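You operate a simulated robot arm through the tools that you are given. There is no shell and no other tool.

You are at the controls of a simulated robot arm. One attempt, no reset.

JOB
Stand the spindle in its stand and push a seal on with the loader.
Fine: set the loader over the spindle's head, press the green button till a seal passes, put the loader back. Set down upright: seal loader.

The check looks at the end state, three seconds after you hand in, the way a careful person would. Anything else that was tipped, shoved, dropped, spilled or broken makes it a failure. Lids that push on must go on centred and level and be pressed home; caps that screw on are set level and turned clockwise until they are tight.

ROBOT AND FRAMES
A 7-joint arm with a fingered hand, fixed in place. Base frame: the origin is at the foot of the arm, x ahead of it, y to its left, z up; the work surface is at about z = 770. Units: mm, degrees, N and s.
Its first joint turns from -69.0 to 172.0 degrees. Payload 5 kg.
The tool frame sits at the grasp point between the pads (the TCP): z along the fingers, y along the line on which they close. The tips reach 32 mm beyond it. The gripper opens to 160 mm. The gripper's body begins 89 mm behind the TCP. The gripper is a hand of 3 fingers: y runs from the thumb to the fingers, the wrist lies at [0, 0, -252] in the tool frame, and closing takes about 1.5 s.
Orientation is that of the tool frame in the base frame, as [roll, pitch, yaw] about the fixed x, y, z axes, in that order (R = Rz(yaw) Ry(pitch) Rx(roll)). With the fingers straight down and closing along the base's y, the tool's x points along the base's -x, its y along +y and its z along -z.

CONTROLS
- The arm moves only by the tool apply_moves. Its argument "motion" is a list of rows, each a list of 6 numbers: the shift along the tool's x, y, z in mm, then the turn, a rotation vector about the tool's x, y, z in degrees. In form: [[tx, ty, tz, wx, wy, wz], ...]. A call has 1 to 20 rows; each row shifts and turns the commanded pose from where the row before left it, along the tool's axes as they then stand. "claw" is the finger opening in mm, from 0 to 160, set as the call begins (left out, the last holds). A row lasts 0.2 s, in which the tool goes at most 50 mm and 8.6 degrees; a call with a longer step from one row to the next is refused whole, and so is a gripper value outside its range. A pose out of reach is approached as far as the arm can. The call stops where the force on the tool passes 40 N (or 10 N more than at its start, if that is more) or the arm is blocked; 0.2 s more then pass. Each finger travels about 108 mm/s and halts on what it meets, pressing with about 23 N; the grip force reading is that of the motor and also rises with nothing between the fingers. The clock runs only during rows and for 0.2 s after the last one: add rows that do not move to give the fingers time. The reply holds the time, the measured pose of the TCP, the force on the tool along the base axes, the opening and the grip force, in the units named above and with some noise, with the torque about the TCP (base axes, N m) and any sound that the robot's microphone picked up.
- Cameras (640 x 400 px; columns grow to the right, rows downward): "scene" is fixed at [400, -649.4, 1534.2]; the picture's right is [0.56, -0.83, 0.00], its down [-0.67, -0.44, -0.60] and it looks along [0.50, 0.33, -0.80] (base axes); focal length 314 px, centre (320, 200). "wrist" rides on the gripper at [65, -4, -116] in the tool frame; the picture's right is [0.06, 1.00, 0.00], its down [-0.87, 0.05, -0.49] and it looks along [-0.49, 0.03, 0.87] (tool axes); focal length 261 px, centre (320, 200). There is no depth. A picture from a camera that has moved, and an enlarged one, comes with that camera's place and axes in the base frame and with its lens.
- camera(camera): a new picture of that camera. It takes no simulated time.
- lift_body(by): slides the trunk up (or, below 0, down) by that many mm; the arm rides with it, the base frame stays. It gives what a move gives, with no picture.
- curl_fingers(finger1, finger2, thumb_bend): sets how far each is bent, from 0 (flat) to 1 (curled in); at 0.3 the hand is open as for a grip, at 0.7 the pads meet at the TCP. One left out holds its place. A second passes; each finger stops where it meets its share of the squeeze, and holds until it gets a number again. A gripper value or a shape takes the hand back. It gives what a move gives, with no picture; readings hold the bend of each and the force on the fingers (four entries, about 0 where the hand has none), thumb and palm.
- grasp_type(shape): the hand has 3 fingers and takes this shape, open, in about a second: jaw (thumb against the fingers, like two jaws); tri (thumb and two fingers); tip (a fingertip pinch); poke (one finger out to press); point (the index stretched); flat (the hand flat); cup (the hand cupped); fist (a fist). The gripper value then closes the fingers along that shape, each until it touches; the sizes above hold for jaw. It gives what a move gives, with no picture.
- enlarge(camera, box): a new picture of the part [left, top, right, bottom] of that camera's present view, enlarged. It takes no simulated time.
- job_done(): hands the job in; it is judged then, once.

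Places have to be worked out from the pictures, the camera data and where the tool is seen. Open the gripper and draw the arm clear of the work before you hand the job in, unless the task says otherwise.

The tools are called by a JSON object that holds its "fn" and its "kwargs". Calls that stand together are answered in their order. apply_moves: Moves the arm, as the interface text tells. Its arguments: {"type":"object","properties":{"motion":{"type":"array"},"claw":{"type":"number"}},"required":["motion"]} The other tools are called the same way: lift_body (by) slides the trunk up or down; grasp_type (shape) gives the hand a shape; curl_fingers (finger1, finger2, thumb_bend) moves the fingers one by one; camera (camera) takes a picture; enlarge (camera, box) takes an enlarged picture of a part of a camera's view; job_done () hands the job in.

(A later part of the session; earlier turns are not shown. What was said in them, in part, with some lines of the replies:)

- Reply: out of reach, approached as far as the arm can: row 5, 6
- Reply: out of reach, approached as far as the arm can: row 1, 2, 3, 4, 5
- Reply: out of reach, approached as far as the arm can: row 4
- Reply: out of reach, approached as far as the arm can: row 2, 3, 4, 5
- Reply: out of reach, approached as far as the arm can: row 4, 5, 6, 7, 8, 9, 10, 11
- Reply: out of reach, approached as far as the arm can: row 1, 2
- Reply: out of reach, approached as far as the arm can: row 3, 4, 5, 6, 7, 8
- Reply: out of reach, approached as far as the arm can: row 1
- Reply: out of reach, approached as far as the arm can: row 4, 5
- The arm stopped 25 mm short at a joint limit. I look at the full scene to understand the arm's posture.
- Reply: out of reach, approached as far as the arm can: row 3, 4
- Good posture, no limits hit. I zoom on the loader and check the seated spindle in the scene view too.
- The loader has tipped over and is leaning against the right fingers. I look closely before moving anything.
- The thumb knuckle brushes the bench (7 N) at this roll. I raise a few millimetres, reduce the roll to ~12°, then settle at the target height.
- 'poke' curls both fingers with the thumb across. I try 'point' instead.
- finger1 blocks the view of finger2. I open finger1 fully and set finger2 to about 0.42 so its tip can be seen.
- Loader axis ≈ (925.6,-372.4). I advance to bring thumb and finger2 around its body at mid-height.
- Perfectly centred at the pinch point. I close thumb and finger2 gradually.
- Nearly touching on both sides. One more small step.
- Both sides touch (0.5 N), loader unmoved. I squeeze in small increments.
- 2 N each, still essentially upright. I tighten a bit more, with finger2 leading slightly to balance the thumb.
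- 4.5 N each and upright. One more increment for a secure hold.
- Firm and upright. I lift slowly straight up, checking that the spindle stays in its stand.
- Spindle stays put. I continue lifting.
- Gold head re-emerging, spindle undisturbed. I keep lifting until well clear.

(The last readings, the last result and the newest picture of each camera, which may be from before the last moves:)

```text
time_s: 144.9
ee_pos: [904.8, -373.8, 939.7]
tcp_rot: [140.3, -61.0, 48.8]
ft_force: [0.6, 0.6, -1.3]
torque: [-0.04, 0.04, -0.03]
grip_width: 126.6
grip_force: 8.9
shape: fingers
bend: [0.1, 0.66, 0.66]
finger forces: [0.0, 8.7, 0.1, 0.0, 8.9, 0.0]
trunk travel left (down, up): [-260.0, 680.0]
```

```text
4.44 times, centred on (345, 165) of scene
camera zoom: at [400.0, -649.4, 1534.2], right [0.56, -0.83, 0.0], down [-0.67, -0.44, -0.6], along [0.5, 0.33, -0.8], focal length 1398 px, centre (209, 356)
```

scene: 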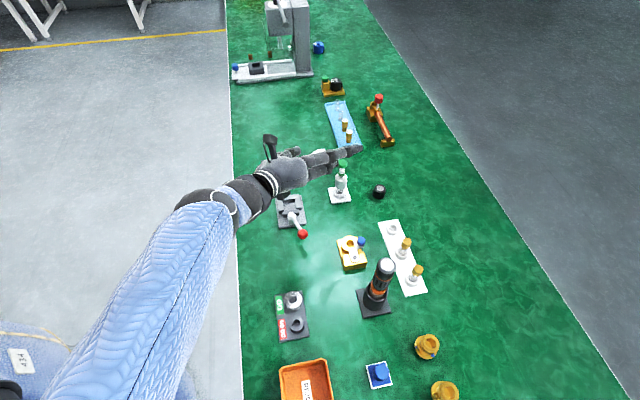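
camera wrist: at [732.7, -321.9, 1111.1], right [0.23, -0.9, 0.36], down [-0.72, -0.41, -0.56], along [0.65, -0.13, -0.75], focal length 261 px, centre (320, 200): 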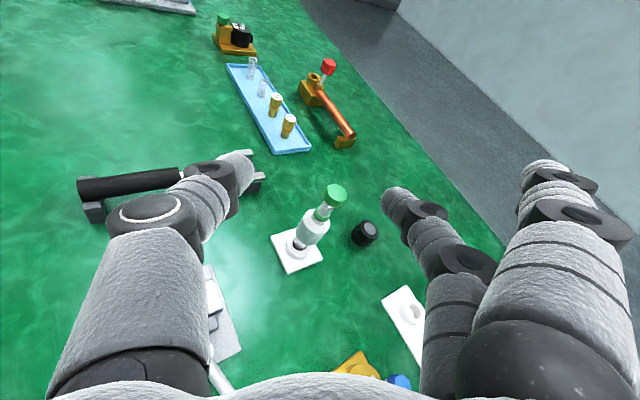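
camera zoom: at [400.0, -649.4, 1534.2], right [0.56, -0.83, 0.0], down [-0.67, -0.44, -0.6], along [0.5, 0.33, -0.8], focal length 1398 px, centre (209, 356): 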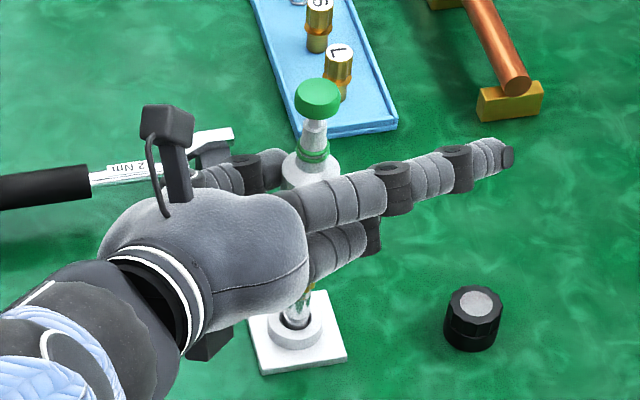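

The loader is clear. I check whether the seal is on the spindle.

{"fn": "enlarge", "kwargs": {"camera": "wrist", "box": [245, 215, 325, 305]}}

{"fn": "enlarge", "kwargs": {"camera": "scene", "box": [325, 170, 360, 205]}}

{"fn": "enlarge", "kwargs": {"camera": "wrist", "box": [330, 120, 410, 210]}}

```text
4.44 times, centred on (285, 260) of wrist
camera zoom: at [817.4, -355.2, 1038.2], right [0.23, -0.9, 0.36], down [-0.72, -0.41, -0.56], along [0.65, -0.13, -0.75], focal length 1158 px, centre (476, -67)
```

zoom: 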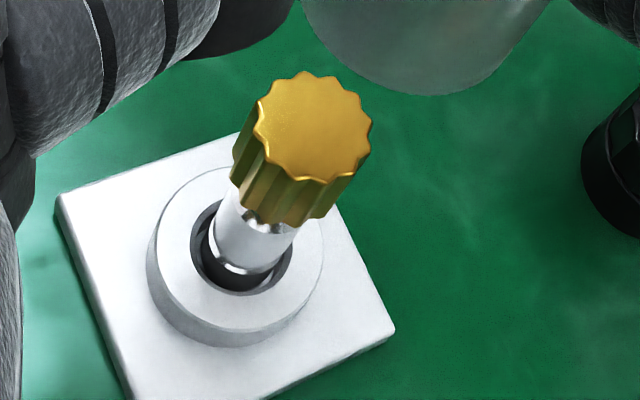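

```text
11.43 times, centred on (342, 188) of scene
camera zoom: at [400.0, -649.4, 1534.2], right [0.56, -0.83, 0.0], down [-0.67, -0.44, -0.6], along [0.5, 0.33, -0.8], focal length 3594 px, centre (63, 343)
```

zoom: 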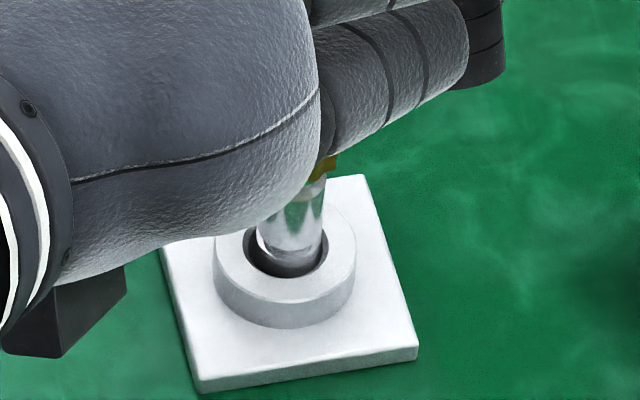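

```text
4.44 times, centred on (370, 165) of wrist
camera zoom: at [817.4, -355.2, 1038.2], right [0.23, -0.9, 0.36], down [-0.72, -0.41, -0.56], along [0.65, -0.13, -0.75], focal length 1158 px, centre (98, 356)
```

zoom: 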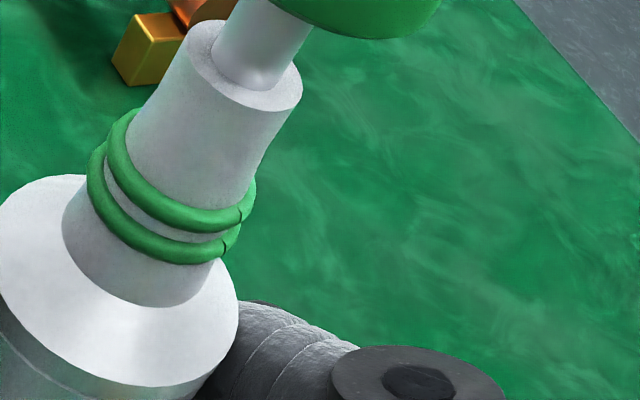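

No green ring is visible on the spindle. I look closely at the two finished-looking spindles in the rack, and around the stand, for comparison.

{"fn": "enlarge", "kwargs": {"camera": "scene", "box": [390, 225, 430, 290]}}

{"fn": "enlarge", "kwargs": {"camera": "scene", "box": [392, 230, 422, 260]}}

{"fn": "camera", "kwargs": {"camera": "scene"}}

{"fn": "camera", "kwargs": {"camera": "wrist"}}

```text
6.15 times, centred on (410, 258) of scene
camera zoom: at [400.0, -649.4, 1534.2], right [0.56, -0.83, 0.0], down [-0.67, -0.44, -0.6], along [0.5, 0.33, -0.8], focal length 1935 px, centre (-234, -154)
```

zoom: 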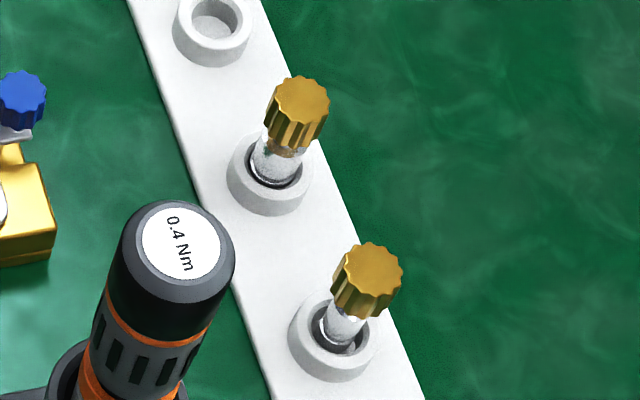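

```text
13.33 times, centred on (407, 245) of scene
camera zoom: at [400.0, -649.4, 1534.2], right [0.56, -0.83, 0.0], down [-0.67, -0.44, -0.6], along [0.5, 0.33, -0.8], focal length 4192 px, centre (-840, -400)
```

zoom: 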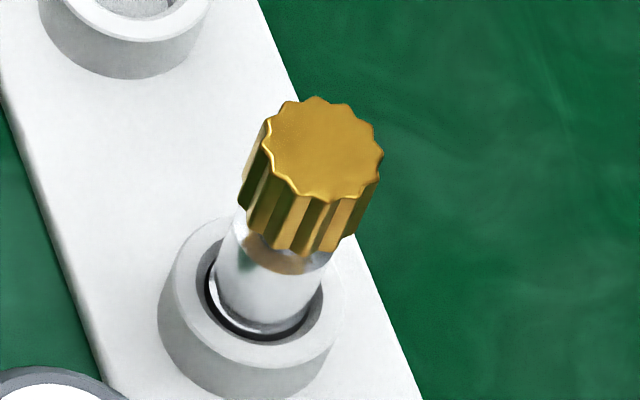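

```text
taken
```

scene: 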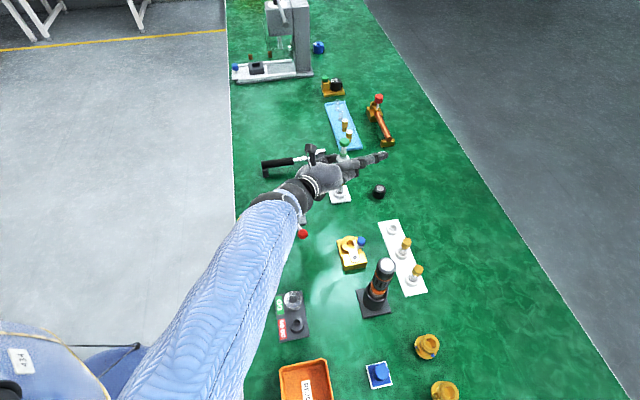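

```text
taken
camera wrist: at [817.4, -355.2, 1038.2], right [0.23, -0.9, 0.36], down [-0.72, -0.41, -0.56], along [0.65, -0.13, -0.75], focal length 261 px, centre (320, 200)
```

wrist: 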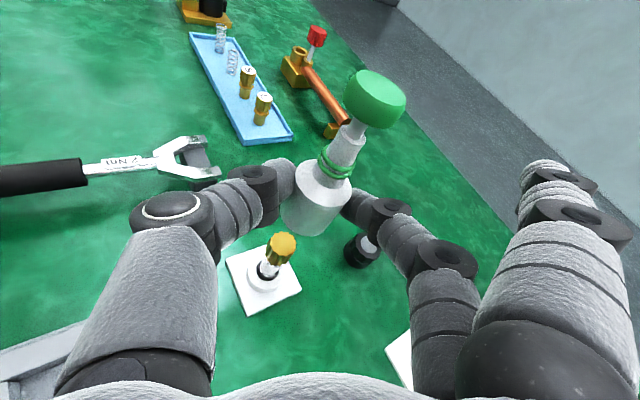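

Nothing on the rack spindles either, so the seal may simply not be visible there. I carry the loader away toward its home so I can inspect the stand area unobstructed.

{"fn": "apply_moves", "kwargs": {"motion": [[6.8, -9.4, 8.4, 0, 0, 0], [13.55, -18.7, 16.7, 0, 0, 0], [13.55, -18.7, 16.7, 0, 0, 0], [13.55, -18.7, 16.7, 0, 0, 0], [13.55, -18.7, 16.7, 0, 0, 0], [6.8, -9.4, 8.4, 0, 0, 0], [0, 0, 0, 0, 0, 0]]}}

{"fn": "camera", "kwargs": {"camera": "scene"}}

{"fn": "enlarge", "kwargs": {"camera": "scene", "box": [325, 170, 355, 205]}}

{"fn": "enlarge", "kwargs": {"camera": "scene", "box": [300, 160, 400, 230]}}

```text
time_s: 146.5
ee_pos: [983.4, -252.6, 937.7]
tcp_rot: [140.4, -60.9, 48.8]
ft_force: [-0.6, 0.5, -0.6]
torque: [0.01, 0.07, -0.01]
grip_width: 126.6
grip_force: 9.1
shape: fingers
bend: [0.1, 0.66, 0.66]
finger forces: [0.0, 8.8, 0.1, 0.1, 9.0, 0.0]
trunk travel left (down, up): [-260.0, 680.0]
```

```text
taken
```

scene: 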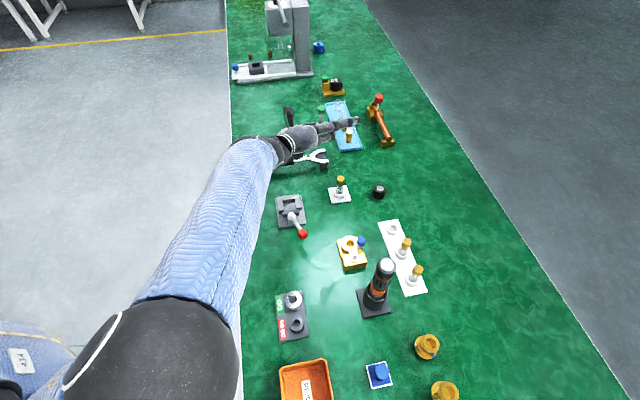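

```text
11.43 times, centred on (340, 188) of scene
camera zoom: at [400.0, -649.4, 1534.2], right [0.56, -0.83, 0.0], down [-0.67, -0.44, -0.6], along [0.5, 0.33, -0.8], focal length 3594 px, centre (91, 343)
```

zoom: 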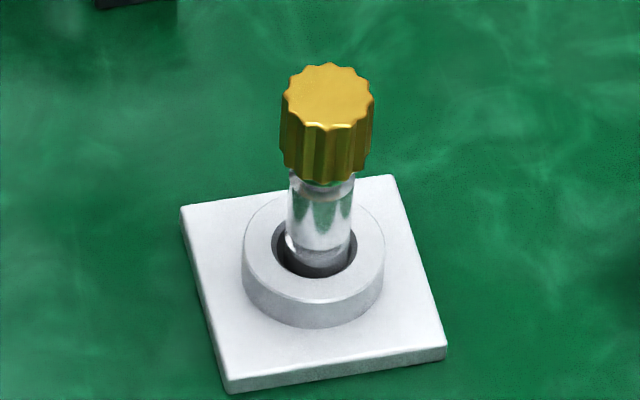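

```text
5.71 times, centred on (350, 195) of scene
camera zoom: at [400.0, -649.4, 1534.2], right [0.56, -0.83, 0.0], down [-0.67, -0.44, -0.6], along [0.5, 0.33, -0.8], focal length 1797 px, centre (149, 229)
```

zoom: 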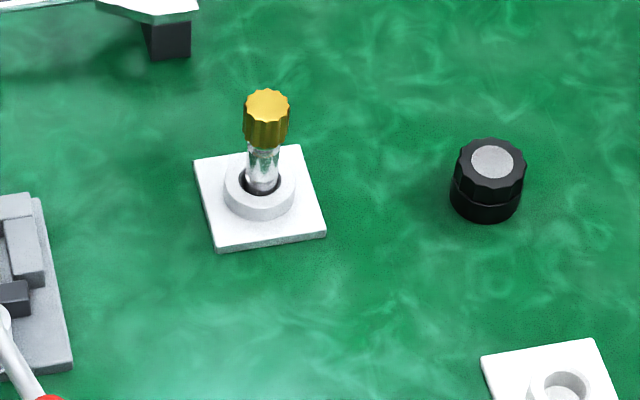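

No stray seal is visible near the stand and the spindle stands fine. I'll put the loader back first, then inspect the spindle from a low angle with an empty hand. Moving above its home spot (1081,-131).

{"fn": "apply_moves", "kwargs": {"motion": [[8.6, -12.1, 10.05, 0, 0, 0], [17.2, -24.2, 20.1, 0, 0, 0], [17.2, -24.2, 20.1, 0, 0, 0], [17.2, -24.2, 20.1, 0, 0, 0], [8.6, -12.1, 10.05, 0, 0, 0], [0, 0, 0, 0, 0, 0]]}}

{"fn": "camera", "kwargs": {"camera": "wrist"}}

{"fn": "enlarge", "kwargs": {"camera": "scene", "box": [270, 80, 350, 150]}}

```text
time_s: 147.9
ee_pos: [1057.8, -132.1, 938.8]
tcp_rot: [140.3, -60.9, 48.8]
ft_force: [0.2, -0.1, -0.9]
torque: [-0.02, -0.02, 0.01]
grip_width: 126.4
grip_force: 8.5
shape: fingers
bend: [0.1, 0.66, 0.66]
finger forces: [0.1, 8.6, 0.1, 0.0, 9.1, 0.2]
trunk travel left (down, up): [-260.0, 680.0]
```

```text
taken
camera wrist: at [972.2, -115.0, 1037.0], right [0.23, -0.9, 0.36], down [-0.72, -0.41, -0.56], along [0.65, -0.13, -0.75], focal length 261 px, centre (320, 200)
```

wrist: 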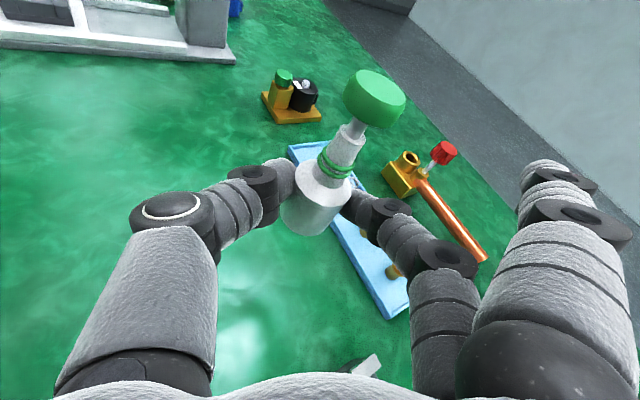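

```text
5.71 times, centred on (310, 115) of scene
camera zoom: at [400.0, -649.4, 1534.2], right [0.56, -0.83, 0.0], down [-0.67, -0.44, -0.6], along [0.5, 0.33, -0.8], focal length 1797 px, centre (377, 686)
```

zoom: 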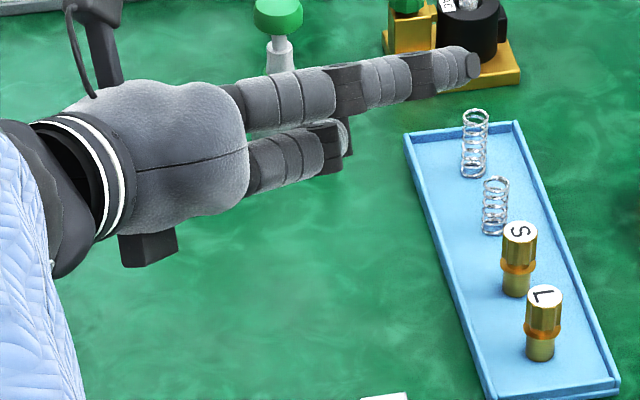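

I lower toward the bench: 100 mm first.

{"fn": "apply_moves", "kwargs": {"motion": [[-8.7, -3.1, 3.75, 0, 0, 0], [-17.5, -6.2, 7.5, 0, 0, 0], [-17.5, -6.2, 7.5, 0, 0, 0], [-17.5, -6.2, 7.5, 0, 0, 0], [-17.5, -6.2, 7.5, 0, 0, 0], [-8.7, -3.1, 3.75, 0, 0, 0], [0, 0, 0, 0, 0, 0]]}}

{"fn": "enlarge", "kwargs": {"camera": "wrist", "box": [230, 60, 430, 280]}}

{"fn": "enlarge", "kwargs": {"camera": "scene", "box": [270, 90, 350, 150]}}

```text
time_s: 149.5
ee_pos: [1057.6, -132.7, 837.4]
tcp_rot: [140.4, -60.9, 48.8]
ft_force: [0.0, 0.5, -0.5]
torque: [-0.04, 0.02, 0.03]
grip_width: 126.5
grip_force: 9.6
shape: fingers
bend: [0.1, 0.66, 0.66]
finger forces: [0.1, 8.6, 0.1, 0.0, 8.9, 0.0]
trunk travel left (down, up): [-260.0, 680.0]
```

```text
1.82 times, centred on (330, 170) of wrist
camera zoom: at [972.3, -115.0, 935.8], right [0.23, -0.9, 0.36], down [-0.72, -0.41, -0.56], along [0.65, -0.13, -0.75], focal length 474 px, centre (302, 254)
```

zoom: 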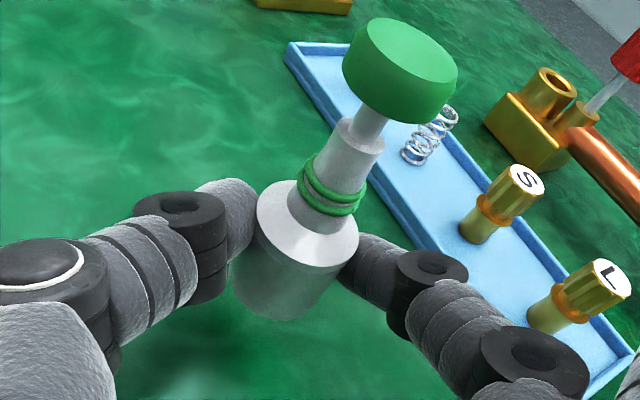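

```text
6.67 times, centred on (310, 120) of scene
camera zoom: at [400.0, -649.4, 1534.2], right [0.56, -0.83, 0.0], down [-0.67, -0.44, -0.6], along [0.5, 0.33, -0.8], focal length 2096 px, centre (387, 733)
```

zoom: 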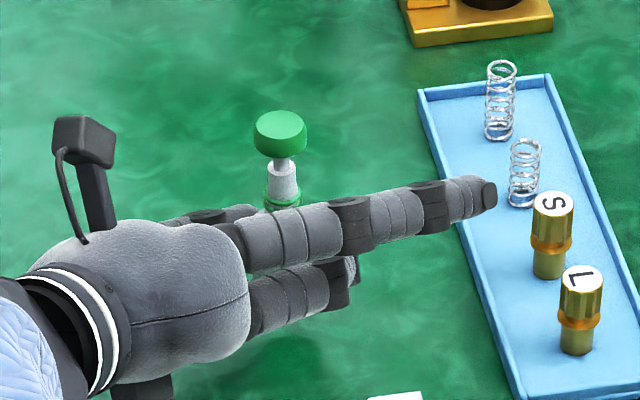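

Clear of the tray. I lower another 18 mm and then approach the bench in small steps.

{"fn": "apply_moves", "kwargs": {"motion": [[-7.9, -2.8, 3.37, 0, 0, 0], [-7.9, -2.8, 3.37, 0, 0, 0], [0, 0, 0, 0, 0, 0]]}}

{"fn": "apply_moves", "kwargs": {"motion": [[-1.75, -0.62, 0.75, 0, 0, 0], [-1.75, -0.62, 0.75, 0, 0, 0], [0, 0, 0, 0, 0, 0]]}}

{"fn": "enlarge", "kwargs": {"camera": "wrist", "box": [230, 60, 430, 280]}}

```text
time_s: 150.3
ee_pos: [1058.8, -132.9, 819.2]
tcp_rot: [140.4, -60.8, 48.9]
ft_force: [-0.8, -1.0, -1.6]
torque: [-0.02, 0.02, 0.01]
grip_width: 126.6
grip_force: 8.6
shape: fingers
bend: [0.1, 0.66, 0.66]
finger forces: [0.0, 8.6, 0.0, 0.0, 8.8, 0.0]
trunk travel left (down, up): [-260.0, 680.0]
```

```text
time_s: 151.1
ee_pos: [1059.9, -132.3, 815.1]
tcp_rot: [140.3, -60.9, 48.8]
ft_force: [0.1, -0.3, -1.8]
torque: [-0.03, 0.01, 0.02]
grip_width: 126.6
grip_force: 8.6
shape: fingers
bend: [0.1, 0.66, 0.66]
finger forces: [0.0, 8.6, 0.0, 0.1, 8.9, 0.0]
trunk travel left (down, up): [-260.0, 680.0]
```

```text
1.82 times, centred on (330, 170) of wrist
camera zoom: at [973.0, -114.7, 914.4], right [0.23, -0.9, 0.36], down [-0.72, -0.41, -0.56], along [0.65, -0.13, -0.75], focal length 474 px, centre (302, 254)
```

zoom: 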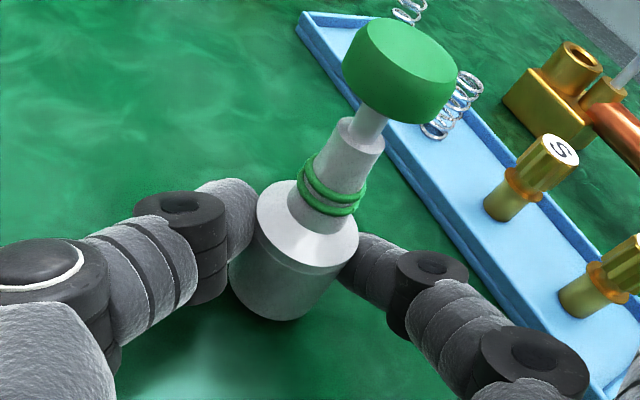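

About 3 mm above the bench. I go down in 1 mm steps until contact.

{"fn": "apply_moves", "kwargs": {"motion": [[-1.31, -0.46, 0.56, 0, 0, 0], [0, 0, 0, 0, 0, 0]]}}

{"fn": "apply_moves", "kwargs": {"motion": [[-0.87, -0.31, 0.375, 0, 0, 0], [0, 0, 0, 0, 0, 0]]}}

{"fn": "apply_moves", "kwargs": {"motion": [[-0.87, -0.31, 0.375, 0, 0, 0], [0, 0, 0, 0, 0, 0]]}}

```text
time_s: 151.7
ee_pos: [1059.4, -132.8, 813.7]
tcp_rot: [140.5, -60.9, 48.8]
ft_force: [-0.1, -0.1, -1.1]
torque: [0.0, 0.03, -0.01]
grip_width: 126.5
grip_force: 9.1
shape: fingers
bend: [0.1, 0.66, 0.66]
finger forces: [0.1, 8.5, 0.1, 0.1, 8.8, 0.0]
trunk travel left (down, up): [-260.0, 680.0]
```

```text
time_s: 152.3
ee_pos: [1060.3, -132.5, 812.8]
tcp_rot: [140.4, -60.8, 48.8]
ft_force: [-0.3, -0.4, -0.9]
torque: [-0.02, 0.03, 0.01]
grip_width: 126.2
grip_force: 9.3
shape: fingers
bend: [0.1, 0.66, 0.66]
finger forces: [0.0, 8.6, 0.0, 0.1, 8.9, 0.0]
trunk travel left (down, up): [-260.0, 680.0]
```

```text
time_s: 152.9
ee_pos: [1059.3, -133.5, 811.7]
tcp_rot: [140.5, -60.9, 48.8]
ft_force: [-0.8, -0.4, -0.5]
torque: [0.05, 0.03, 0.0]
grip_width: 126.5
grip_force: 8.8
shape: fingers
bend: [0.1, 0.66, 0.66]
finger forces: [0.0, 8.6, 0.0, 0.1, 8.9, 0.0]
trunk travel left (down, up): [-260.0, 680.0]
```

Not yet touching; continuing 1 mm at a time.

{"fn": "apply_moves", "kwargs": {"motion": [[-0.87, -0.31, 0.375, 0, 0, 0], [0, 0, 0, 0, 0, 0]]}}

{"fn": "apply_moves", "kwargs": {"motion": [[-0.87, -0.31, 0.375, 0, 0, 0], [0, 0, 0, 0, 0, 0]]}}

{"fn": "enlarge", "kwargs": {"camera": "wrist", "box": [230, 60, 430, 280]}}

```text
time_s: 153.5
ee_pos: [1059.7, -132.3, 811.7]
tcp_rot: [140.4, -60.8, 48.7]
ft_force: [0.8, -0.6, -0.5]
torque: [-0.03, 0.02, -0.01]
grip_width: 126.3
grip_force: 8.8
shape: fingers
bend: [0.1, 0.66, 0.66]
finger forces: [0.0, 8.5, 0.0, 0.0, 8.9, 0.1]
trunk travel left (down, up): [-260.0, 680.0]
```

```text
time_s: 154.1
ee_pos: [1058.7, -132.4, 810.3]
tcp_rot: [140.4, -60.9, 48.8]
ft_force: [-0.4, 0.4, -1.3]
torque: [-0.05, 0.02, -0.01]
grip_width: 126.2
grip_force: 9.0
shape: fingers
bend: [0.1, 0.66, 0.66]
finger forces: [0.0, 8.5, 0.0, 0.1, 9.0, 0.1]
trunk travel left (down, up): [-260.0, 680.0]
```

```text
1.82 times, centred on (330, 170) of wrist
camera zoom: at [972.7, -115.0, 909.1], right [0.23, -0.9, 0.36], down [-0.72, -0.41, -0.56], along [0.65, -0.13, -0.75], focal length 474 px, centre (302, 254)
```

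zoom: 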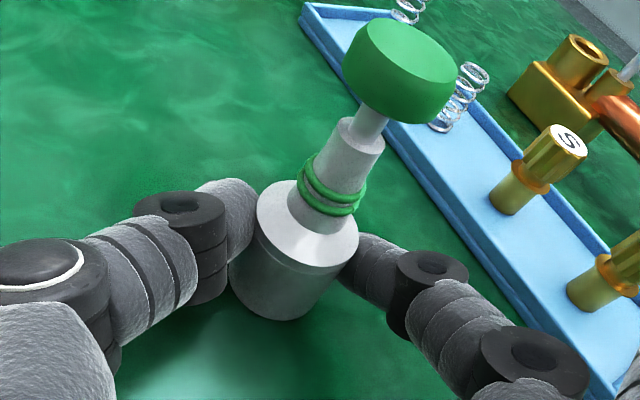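

Still free; continue.

{"fn": "apply_moves", "kwargs": {"motion": [[-0.87, -0.31, 0.375, 0, 0, 0], [0, 0, 0, 0, 0, 0]]}}

{"fn": "apply_moves", "kwargs": {"motion": [[-0.87, -0.31, 0.375, 0, 0, 0], [0, 0, 0, 0, 0, 0]]}}

{"fn": "apply_moves", "kwargs": {"motion": [[-0.87, -0.31, 0.375, 0, 0, 0], [0, 0, 0, 0, 0, 0]]}}

```text
time_s: 154.7
ee_pos: [1059.5, -132.3, 810.1]
tcp_rot: [140.3, -60.9, 48.9]
ft_force: [-1.1, -0.8, 2.8]
torque: [0.0, -0.05, -0.06]
grip_width: 126.0
grip_force: 8.6
shape: fingers
bend: [0.1, 0.67, 0.66]
finger forces: [0.0, 8.9, 0.1, 0.0, 8.7, 0.0]
trunk travel left (down, up): [-260.0, 680.0]
```

```text
time_s: 155.3
ee_pos: [1059.8, -132.9, 808.8]
tcp_rot: [140.4, -60.9, 48.8]
ft_force: [0.2, -0.4, 6.0]
torque: [-0.04, -0.13, -0.03]
grip_width: 126.2
grip_force: 9.0
shape: fingers
bend: [0.1, 0.67, 0.66]
finger forces: [0.0, 8.7, 0.1, 0.0, 8.3, 0.0]
trunk travel left (down, up): [-260.0, 680.0]
```

```text
time_s: 155.9
ee_pos: [1059.1, -132.6, 810.1]
tcp_rot: [140.3, -61.0, 48.9]
ft_force: [2.8, -0.2, 11.3]
torque: [-0.01, -0.27, 0.01]
grip_width: 126.0
grip_force: 8.9
shape: fingers
bend: [0.1, 0.67, 0.66]
finger forces: [0.1, 8.4, 0.0, 0.1, 8.8, 0.0]
trunk travel left (down, up): [-260.0, 680.0]
```

Contact with the bench. I back off 1.5 mm to unload and check the loader's attitude.

{"fn": "apply_moves", "kwargs": {"motion": [[1.31, 0.46, -0.56, 0, 0, 0], [0, 0, 0, 0, 0, 0]]}}

{"fn": "enlarge", "kwargs": {"camera": "wrist", "box": [230, 60, 430, 280]}}

{"fn": "enlarge", "kwargs": {"camera": "scene", "box": [285, 100, 335, 140]}}

```text
time_s: 156.5
ee_pos: [1058.9, -132.9, 809.8]
tcp_rot: [140.3, -60.9, 48.9]
ft_force: [2.9, 0.0, 7.7]
torque: [0.02, -0.22, -0.04]
grip_width: 125.5
grip_force: 8.5
shape: fingers
bend: [0.1, 0.67, 0.66]
finger forces: [0.0, 8.6, 0.1, 0.0, 8.8, 0.1]
trunk travel left (down, up): [-260.0, 680.0]
```

```text
1.82 times, centred on (330, 170) of wrist
camera zoom: at [972.1, -114.5, 907.8], right [0.23, -0.9, 0.36], down [-0.72, -0.41, -0.56], along [0.65, -0.13, -0.75], focal length 474 px, centre (302, 254)
```

zoom: 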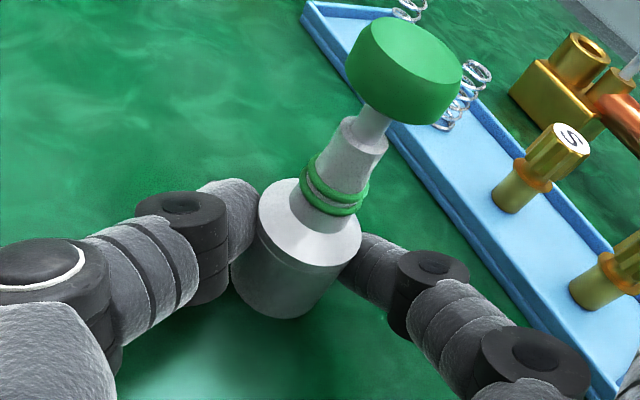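

```text
10.00 times, centred on (310, 120) of scene
camera zoom: at [400.0, -649.4, 1534.2], right [0.56, -0.83, 0.0], down [-0.67, -0.44, -0.6], along [0.5, 0.33, -0.8], focal length 3144 px, centre (420, 1000)
```

zoom: 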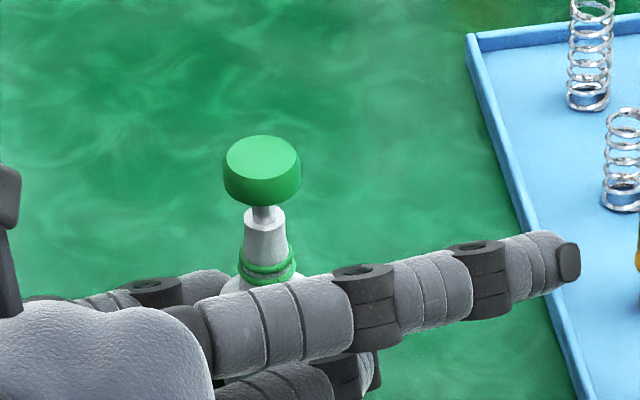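

Vertical. I relieve the rest of the load and release in small symmetric steps.

{"fn": "apply_moves", "kwargs": {"motion": [[1.31, 0.46, -0.56, 0, 0, 0], [0, 0, 0, 0, 0, 0]]}}

{"fn": "curl_fingers", "kwargs": {"finger2": 0.645, "thumb_bend": 0.645}}

{"fn": "enlarge", "kwargs": {"camera": "wrist", "box": [230, 60, 430, 280]}}

```text
time_s: 157.1
ee_pos: [1058.9, -131.9, 810.1]
tcp_rot: [140.4, -60.8, 48.8]
ft_force: [0.4, 0.8, 1.6]
torque: [0.0, -0.05, -0.04]
grip_width: 125.9
grip_force: 9.3
shape: fingers
bend: [0.1, 0.67, 0.66]
finger forces: [0.1, 8.8, 0.1, 0.0, 9.2, 0.0]
trunk travel left (down, up): [-260.0, 680.0]
```

```text
time_s: 158.1
ee_pos: [1059.2, -133.0, 809.8]
tcp_rot: [140.4, -60.9, 48.8]
ft_force: [0.2, -0.6, -1.6]
torque: [-0.05, 0.05, 0.01]
grip_width: 127.0
grip_force: 1.3
shape: fingers
bend: [0.1, 0.63, 0.64]
finger forces: [0.1, 1.5, 0.0, 0.0, 1.4, 0.0]
trunk travel left (down, up): [-260.0, 680.0]
```

```text
1.82 times, centred on (330, 170) of wrist
camera zoom: at [972.6, -114.8, 908.8], right [0.23, -0.9, 0.36], down [-0.72, -0.41, -0.56], along [0.65, -0.13, -0.75], focal length 474 px, centre (302, 254)
```

zoom: 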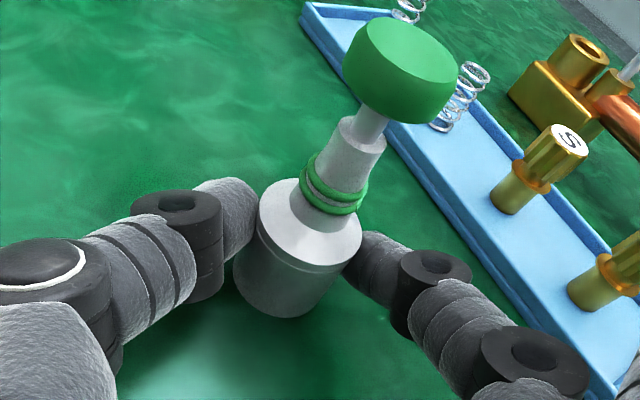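

Loader steady at 1.5 N each. I keep opening in steps.

{"fn": "curl_fingers", "kwargs": {"finger2": 0.625, "thumb_bend": 0.625}}

{"fn": "curl_fingers", "kwargs": {"finger2": 0.6, "thumb_bend": 0.6}}

{"fn": "enlarge", "kwargs": {"camera": "wrist", "box": [230, 60, 430, 280]}}

```text
time_s: 159.1
ee_pos: [1058.3, -132.6, 811.4]
tcp_rot: [140.4, -60.9, 48.8]
ft_force: [0.2, -0.1, 0.3]
torque: [-0.01, 0.01, -0.01]
grip_width: 129.3
grip_force: 0.0
shape: fingers
bend: [0.1, 0.62, 0.62]
finger forces: [0.0, 0.3, 0.0, 0.1, 0.1, 0.1]
trunk travel left (down, up): [-260.0, 680.0]
```

```text
time_s: 160.1
ee_pos: [1058.9, -132.8, 810.9]
tcp_rot: [140.3, -60.9, 48.9]
ft_force: [-0.2, 0.1, 0.3]
torque: [0.0, 0.0, 0.02]
grip_width: 133.2
grip_force: 0.1
shape: fingers
bend: [0.1, 0.6, 0.6]
finger forces: [0.0, 0.1, 0.0, 0.0, 0.0, 0.0]
trunk travel left (down, up): [-260.0, 680.0]
```

```text
1.82 times, centred on (330, 170) of wrist
camera zoom: at [972.5, -114.8, 909.0], right [0.23, -0.9, 0.36], down [-0.72, -0.41, -0.56], along [0.65, -0.13, -0.75], focal length 474 px, centre (302, 254)
```

zoom: 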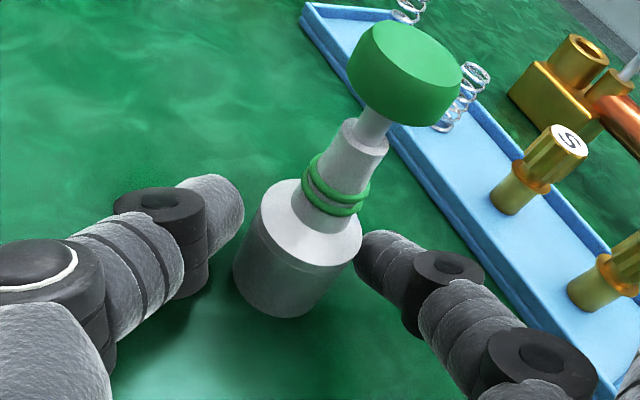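

The loader stands free and upright at its home spot. I open a little more and retreat straight back.

{"fn": "curl_fingers", "kwargs": {"finger2": 0.56, "thumb_bend": 0.57}}

{"fn": "apply_moves", "kwargs": {"motion": [[0, 0, -8, 0, 0, 0], [0, 0, -15, 0, 0, 0], [0, 0, -20, 0, 0, 0], [0, 0, -20, 0, 0, 0], [0, 0, -20, 0, 0, 0], [0, 0, 0, 0, 0, 0]]}}

{"fn": "camera", "kwargs": {"camera": "wrist"}}

{"fn": "enlarge", "kwargs": {"camera": "scene", "box": [270, 90, 350, 160]}}

```text
time_s: 161.1
ee_pos: [1058.8, -132.6, 810.8]
tcp_rot: [140.4, -60.9, 48.8]
ft_force: [0.5, -0.1, -0.1]
torque: [-0.03, 0.02, 0.0]
grip_width: 141.2
grip_force: 0.1
shape: fingers
bend: [0.1, 0.56, 0.56]
finger forces: [0.0, 0.0, 0.0, 0.0, 0.0, 0.0]
trunk travel left (down, up): [-260.0, 680.0]
```

```text
time_s: 162.5
ee_pos: [981.5, -139.4, 840.8]
tcp_rot: [140.4, -60.9, 48.9]
ft_force: [-0.2, -0.2, -0.5]
torque: [0.02, -0.02, -0.05]
grip_width: 141.5
grip_force: 0.0
shape: fingers
bend: [0.1, 0.56, 0.56]
finger forces: [0.1, 0.1, 0.0, 0.1, 0.0, 0.0]
trunk travel left (down, up): [-260.0, 680.0]
```

```text
taken
camera wrist: at [896.4, -121.7, 939.3], right [0.23, -0.9, 0.36], down [-0.72, -0.41, -0.56], along [0.65, -0.13, -0.75], focal length 261 px, centre (320, 200)
```

wrist: 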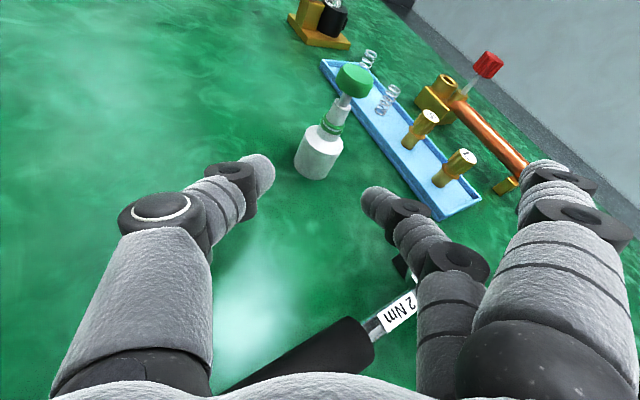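

```text
5.71 times, centred on (310, 125) of scene
camera zoom: at [400.0, -649.4, 1534.2], right [0.56, -0.83, 0.0], down [-0.67, -0.44, -0.6], along [0.5, 0.33, -0.8], focal length 1797 px, centre (377, 629)
```

zoom: 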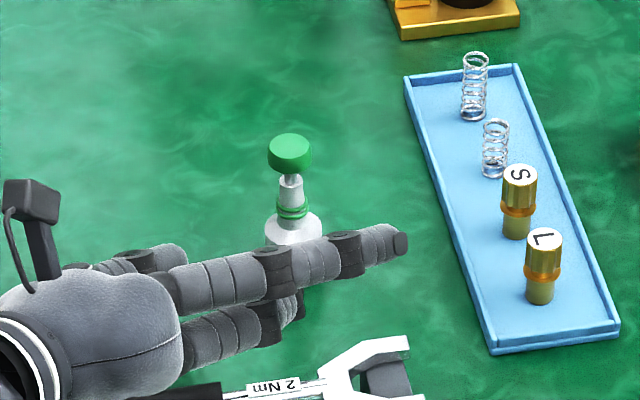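

The loader is back home, upright. Now I go and inspect the spindle closely: raise, undo the roll, then move near the stand.

{"fn": "apply_moves", "kwargs": {"motion": [[26.2, 9.3, -11.2, 0, 0, 0], [26.2, 9.3, -11.2, 0, 0, 0], [26.2, 9.3, -11.2, 0, 0, 0], [0, 0, 0, 0, 0, 6.7], [0, 0, 0, 0, 0, 6.7], [0, 0, 0, 0, 0, 6.6], [0, 0, 0, 0, 0, 0]]}}

{"fn": "enlarge", "kwargs": {"camera": "scene", "box": [280, 100, 340, 145]}}

```text
time_s: 164.1
ee_pos: [982.3, -139.0, 931.9]
tcp_rot: [-178.8, -68.0, 3.9]
ft_force: [0.0, 0.3, -0.6]
torque: [-0.02, -0.01, 0.05]
grip_width: 141.4
grip_force: 0.2
shape: fingers
bend: [0.1, 0.56, 0.56]
finger forces: [0.0, 0.1, 0.1, 0.0, 0.0, 0.0]
trunk travel left (down, up): [-260.0, 680.0]
```

```text
8.89 times, centred on (310, 122) of scene
camera zoom: at [400.0, -649.4, 1534.2], right [0.56, -0.83, 0.0], down [-0.67, -0.44, -0.6], along [0.5, 0.33, -0.8], focal length 2795 px, centre (409, 889)
```

zoom: 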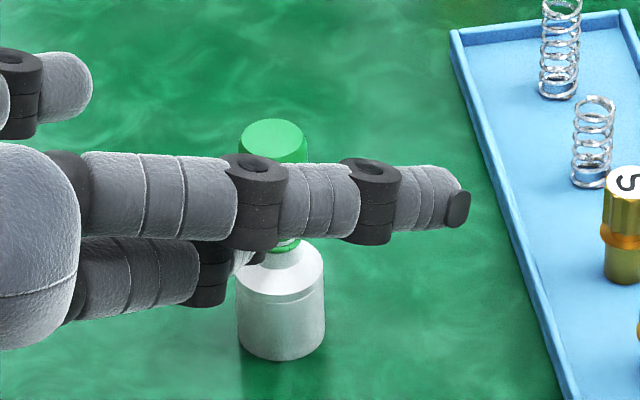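

The loader is exactly where it started. Now I move to look at the spindle from a low angle.

{"fn": "apply_moves", "kwargs": {"motion": [[-10.6, 27.6, -16.2, 0, 0, 0], [-10.6, 27.6, -16.2, 0, 0, 0], [-10.6, 27.6, -16.2, 0, 0, 0], [-10.6, 27.6, -16.2, 0, 0, 0], [-10.6, 27.6, -16.2, 0, 0, 0], [-10.6, 27.6, -16.2, 0, 0, 0], [-10.6, 27.6, -16.2, 0, 0, 0], [-10.6, 27.6, -16.2, 0, 0, 0], [0, 0, 0, 0, 6, 0], [0, 0, 0, 0, 6, 0], [0, 0, 0, 0, 0, 0]]}}

{"fn": "camera", "kwargs": {"camera": "wrist"}}

{"fn": "enlarge", "kwargs": {"camera": "wrist", "box": [280, 150, 380, 270]}}

```text
time_s: 166.5
ee_pos: [851.1, -373.1, 900.1]
tcp_rot: [-177.6, -80.0, 2.9]
ft_force: [0.1, -0.1, 0.1]
torque: [0.02, 0.03, -0.01]
grip_width: 141.5
grip_force: 0.1
shape: fingers
bend: [0.1, 0.56, 0.56]
finger forces: [0.1, 0.1, 0.1, 0.1, 0.0, 0.1]
trunk travel left (down, up): [-260.0, 680.0]
```

```text
taken
camera wrist: at [748.2, -379.2, 983.8], right [0.1, -0.99, 0.05], down [-0.63, -0.11, -0.77], along [0.77, 0.04, -0.63], focal length 261 px, centre (320, 200)
```

wrist: 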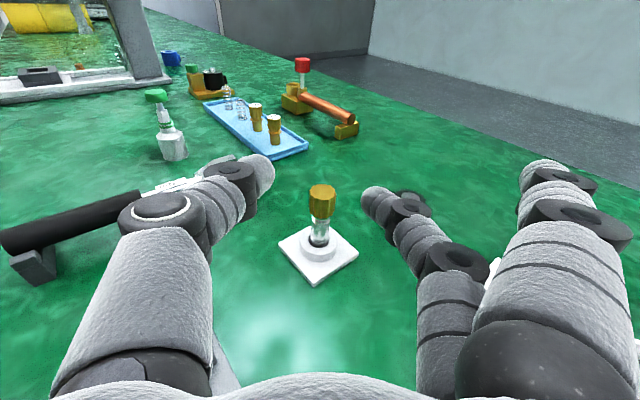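

```text
3.33 times, centred on (330, 210) of wrist
camera zoom: at [748.2, -379.2, 983.8], right [0.1, -0.99, 0.05], down [-0.63, -0.11, -0.77], along [0.77, 0.04, -0.63], focal length 869 px, centre (287, 167)
```

zoom: 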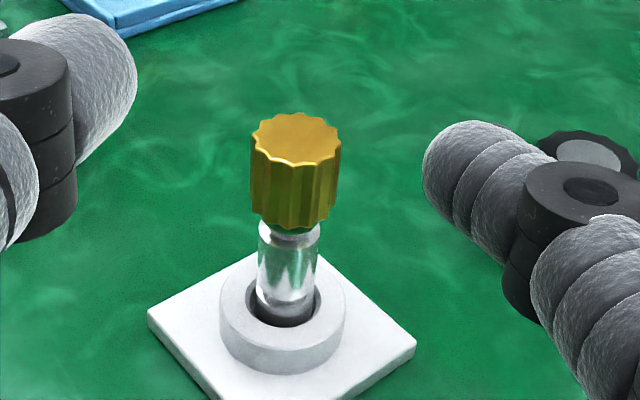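

There's a hint of green right beneath the gold head. I zoom in further.

{"fn": "enlarge", "kwargs": {"camera": "wrist", "box": [300, 180, 345, 250]}}

{"fn": "enlarge", "kwargs": {"camera": "scene", "box": [334, 174, 350, 192]}}

```text
5.71 times, centred on (322, 215) of wrist
camera zoom: at [748.2, -379.2, 983.8], right [0.1, -0.99, 0.05], down [-0.63, -0.11, -0.77], along [0.77, 0.04, -0.63], focal length 1489 px, centre (306, 114)
```

zoom: 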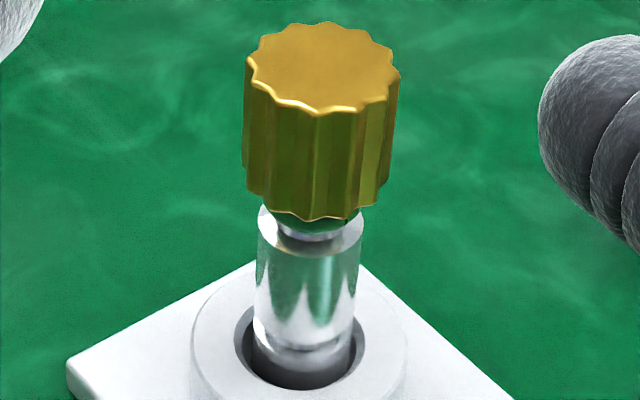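

```text
16.00 times, centred on (342, 183) of scene
camera zoom: at [400.0, -649.4, 1534.2], right [0.56, -0.83, 0.0], down [-0.67, -0.44, -0.6], along [0.5, 0.33, -0.8], focal length 5031 px, centre (-32, 472)
```

zoom: 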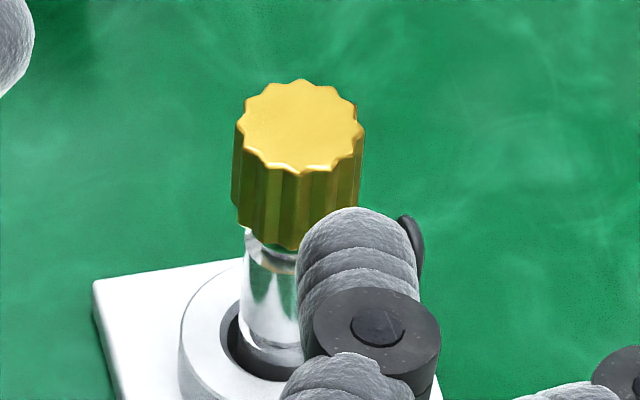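

Under the head there's a green-looking band, possibly the seal (or a reflection). I take a lower-angle view: turn to yaw ~20°, tilt 85°, and go lower.

{"fn": "grasp_type", "kwargs": {"shape": "jaw"}}

{"fn": "apply_moves", "kwargs": {"motion": [[0, 0, -20, 0, 0, 0], [0, 0, 0, 7.9, 0, -1.4], [0, 0, 0, 7.9, 0, -1.4], [0, 0, 0, 0, 5, 0], [0, 0, 0, 0, 0, 0]]}}

{"fn": "camera", "kwargs": {"camera": "wrist"}}

{"fn": "camera", "kwargs": {"camera": "scene"}}

```text
time_s: 167.4
ee_pos: [850.2, -373.4, 898.9]
tcp_rot: [-177.7, -79.9, 2.9]
ft_force: [-0.2, 0.5, 1.1]
torque: [0.01, -0.01, 0.02]
grip_width: 160.0
grip_force: 0.0
shape: jaw
bend: [0.3, 0.3, 0.3]
finger forces: [0.0, 0.0, 0.1, 0.0, 0.1, 0.0]
trunk travel left (down, up): [-260.0, 680.0]
```

```text
time_s: 168.6
ee_pos: [831.5, -373.9, 903.7]
tcp_rot: [-175.5, -85.2, 16.7]
ft_force: [-0.5, 0.0, 0.1]
torque: [0.01, -0.03, -0.02]
grip_width: 159.9
grip_force: 0.1
shape: jaw
bend: [0.3, 0.3, 0.3]
finger forces: [0.0, 0.1, 0.0, 0.0, 0.0, 0.0]
trunk travel left (down, up): [-260.0, 680.0]
```

```text
taken
camera wrist: at [727.5, -411.3, 978.1], right [0.37, -0.93, 0.06], down [-0.51, -0.25, -0.82], along [0.78, 0.27, -0.56], focal length 261 px, centre (320, 200)
```

wrist: 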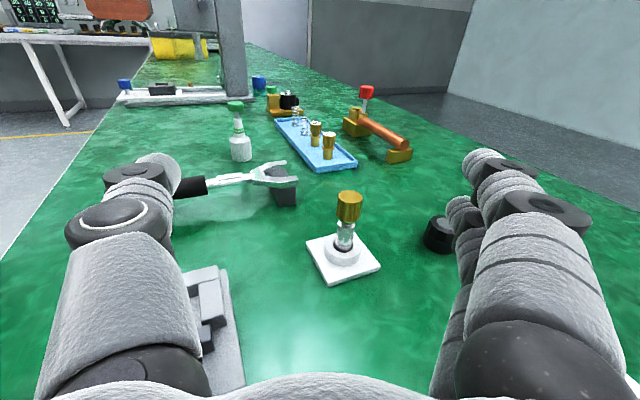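

```text
taken
```

scene: 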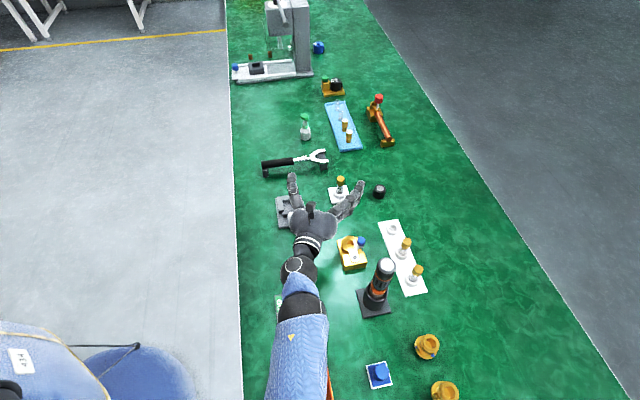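

Good vantage. I zoom on the spindle's neck from here.

{"fn": "enlarge", "kwargs": {"camera": "wrist", "box": [328, 185, 368, 250]}}

{"fn": "enlarge", "kwargs": {"camera": "wrist", "box": [335, 205, 360, 230]}}

{"fn": "enlarge", "kwargs": {"camera": "scene", "box": [402, 236, 416, 256]}}

{"fn": "enlarge", "kwargs": {"camera": "scene", "box": [334, 174, 350, 196]}}

```text
6.15 times, centred on (348, 218) of wrist
camera zoom: at [727.5, -411.3, 978.1], right [0.37, -0.93, 0.06], down [-0.51, -0.25, -0.82], along [0.78, 0.27, -0.56], focal length 1604 px, centre (148, 92)
```

zoom: 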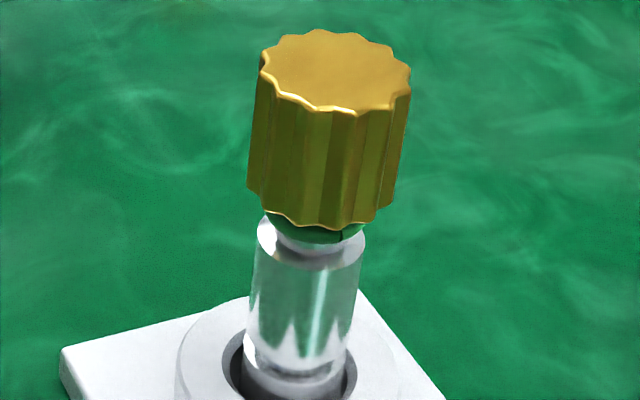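

```text
16.00 times, centred on (348, 218) of wrist
camera zoom: at [727.5, -411.3, 978.1], right [0.37, -0.93, 0.06], down [-0.51, -0.25, -0.82], along [0.78, 0.27, -0.56], focal length 4170 px, centre (-120, -80)
```

zoom: 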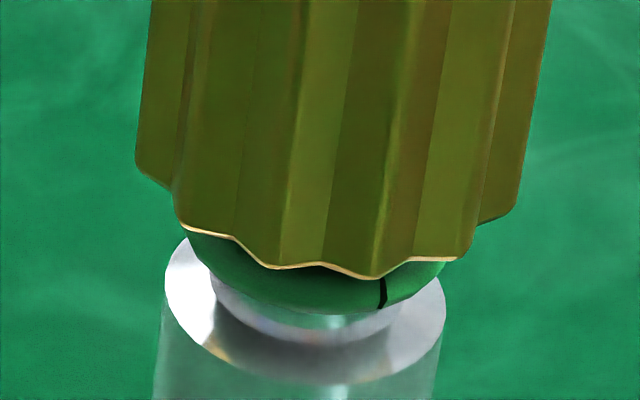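

```text
16.00 times, centred on (409, 246) of scene
camera zoom: at [400.0, -649.4, 1534.2], right [0.56, -0.83, 0.0], down [-0.67, -0.44, -0.6], along [0.5, 0.33, -0.8], focal length 5031 px, centre (-1104, -536)
```

zoom: 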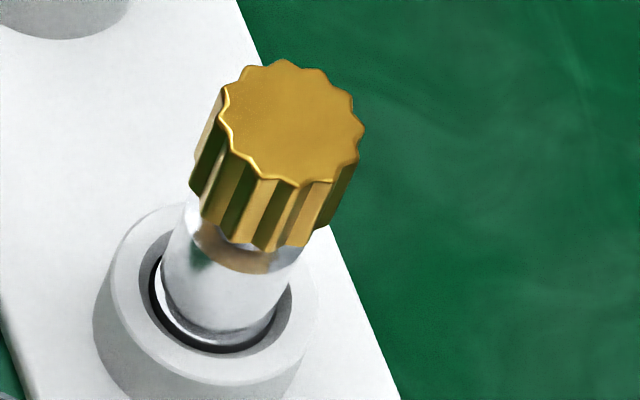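

```text
16.00 times, centred on (342, 185) of scene
camera zoom: at [400.0, -649.4, 1534.2], right [0.56, -0.83, 0.0], down [-0.67, -0.44, -0.6], along [0.5, 0.33, -0.8], focal length 5031 px, centre (-32, 440)
```

zoom: 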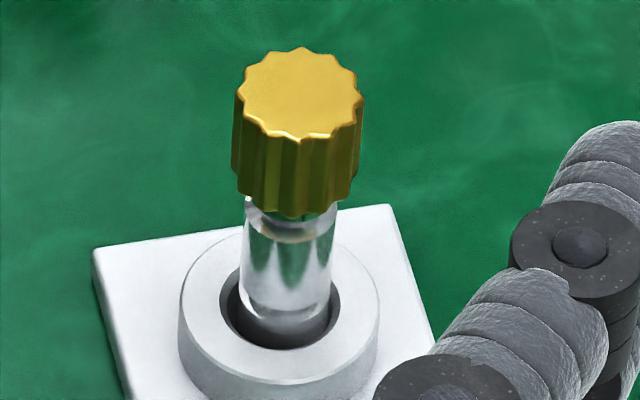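

The 16× view clearly shows the green seal ring seated in the neck directly under the gold head. Job done; now I draw the arm up and back, clear of everything.

{"fn": "apply_moves", "kwargs": {"motion": [[35, 0, 0, 0, 0, 0], [35, 0, 0, 0, 0, 0], [35, 0, 0, 0, 0, 0], [35, 0, -20, 0, 0, 0], [20, 0, -40, 0, 0, 0], [0, 0, -40, 0, 0, 0], [0, 0, -40, 0, 0, 0], [0, 0, 0, 0, 0, 0]], "claw": 160}}

{"fn": "camera", "kwargs": {"camera": "scene"}}

{"fn": "camera", "kwargs": {"camera": "wrist"}}

```text
time_s: 170.4
ee_pos: [716.2, -421.7, 1073.1]
tcp_rot: [-174.8, -85.0, 16.2]
ft_force: [1.0, -0.9, -0.8]
torque: [0.0, -0.07, 0.06]
grip_width: 160.3
grip_force: 0.0
shape: jaw
bend: [0.3, 0.3, 0.3]
finger forces: [0.0, 0.1, 0.1, 0.1, 0.1, 0.0]
trunk travel left (down, up): [-260.0, 680.0]
```

```text
taken
```

scene: 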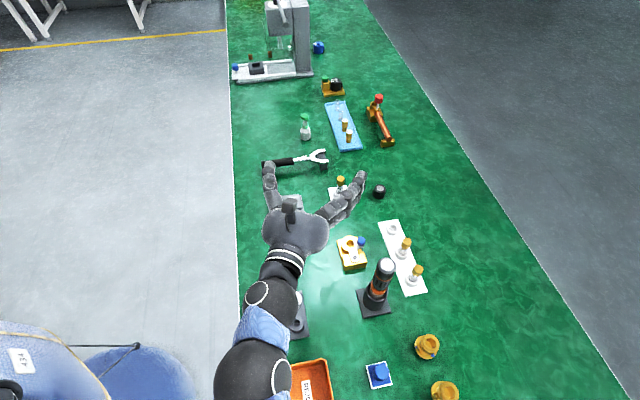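

```text
taken
camera wrist: at [613.1, -457.1, 1147.9], right [0.37, -0.93, 0.05], down [-0.51, -0.25, -0.82], along [0.78, 0.27, -0.56], focal length 261 px, centre (320, 200)
```

wrist: 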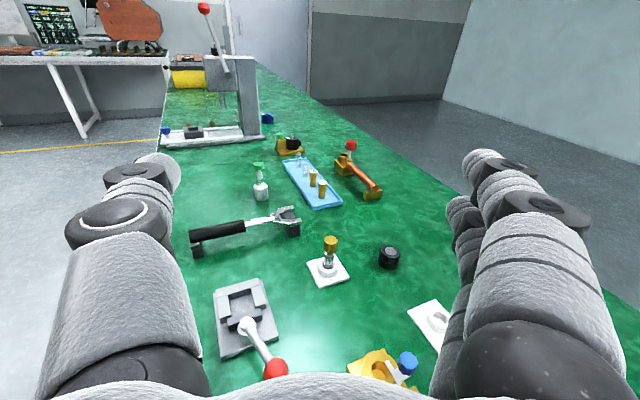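

Everything on the bench looks undisturbed. I raise the trunk to bring the whole arm well clear and take a last look.

{"fn": "lift_body", "kwargs": {"by": 200}}

{"fn": "camera", "kwargs": {"camera": "scene"}}

{"fn": "enlarge", "kwargs": {"camera": "scene", "box": [250, 90, 410, 210]}}

{"fn": "camera", "kwargs": {"camera": "wrist"}}

```text
time_s: 172.6
ee_pos: [715.4, -421.9, 1274.2]
tcp_rot: [-175.5, -85.1, 16.7]
ft_force: [-0.5, 0.3, -0.1]
torque: [0.02, 0.0, 0.02]
grip_width: 160.3
grip_force: 0.1
shape: jaw
bend: [0.3, 0.3, 0.3]
finger forces: [0.0, 0.0, 0.0, 0.0, 0.0, 0.0]
trunk travel left (down, up): [-460.0, 480.0]
```

```text
taken
```

scene: 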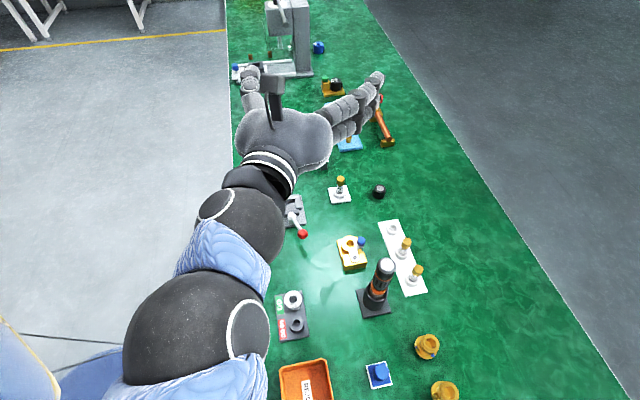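

```text
3.33 times, centred on (330, 150) of scene
camera zoom: at [400.0, -649.4, 1534.2], right [0.56, -0.83, 0.0], down [-0.67, -0.44, -0.6], along [0.5, 0.33, -0.8], focal length 1048 px, centre (287, 367)
```

zoom: 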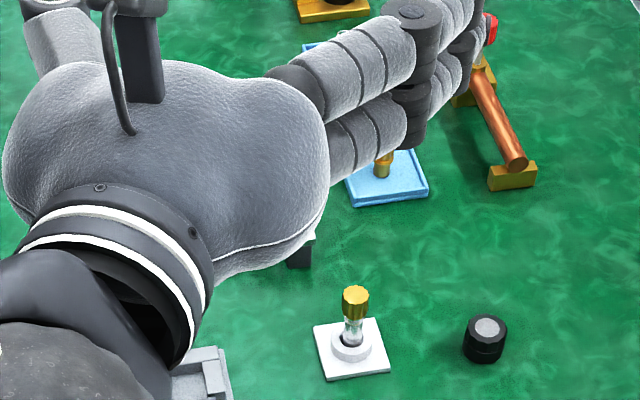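

```text
taken
camera wrist: at [612.2, -457.0, 1348.8], right [0.37, -0.93, 0.06], down [-0.51, -0.25, -0.82], along [0.78, 0.27, -0.56], focal length 261 px, centre (320, 200)
```

wrist: 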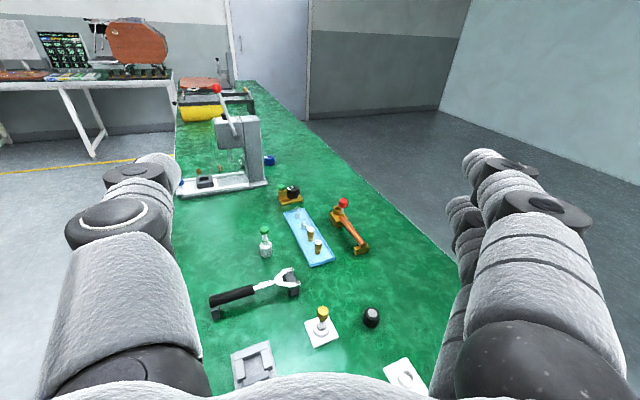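

The spindle stands in its stand with one seal under its head. The loader is back upright at its home spot with two seals left, nothing else looks disturbed, and the open hand is well clear. I hand in the job.

{"fn": "job_done", "kwargs": {}}

```text
The job is handed in.
```

I handed the job in with the spindle standing in its stand and one green seal on it. I took "its stand" to be the single white cup, not the three-cup rack. The seal sits in the neck directly under the gold head, confirmed in a close-up.

- **Loader:** it is back upright where it started, with two of its three seals left.
- **Tip-over:** on my first attempt to grip the loader it fell over against the robot's fingers. I stood it back up and saw no contact with anything except the hand and the bench. It then worked normally.
- **Hand on the bench:** the hand's thumb also brushed the bench lightly once, at about 7 N.
- **The rest of the bench:** nothing else looked moved or damaged in the final pictures. The hand is open and the arm is drawn up clear.
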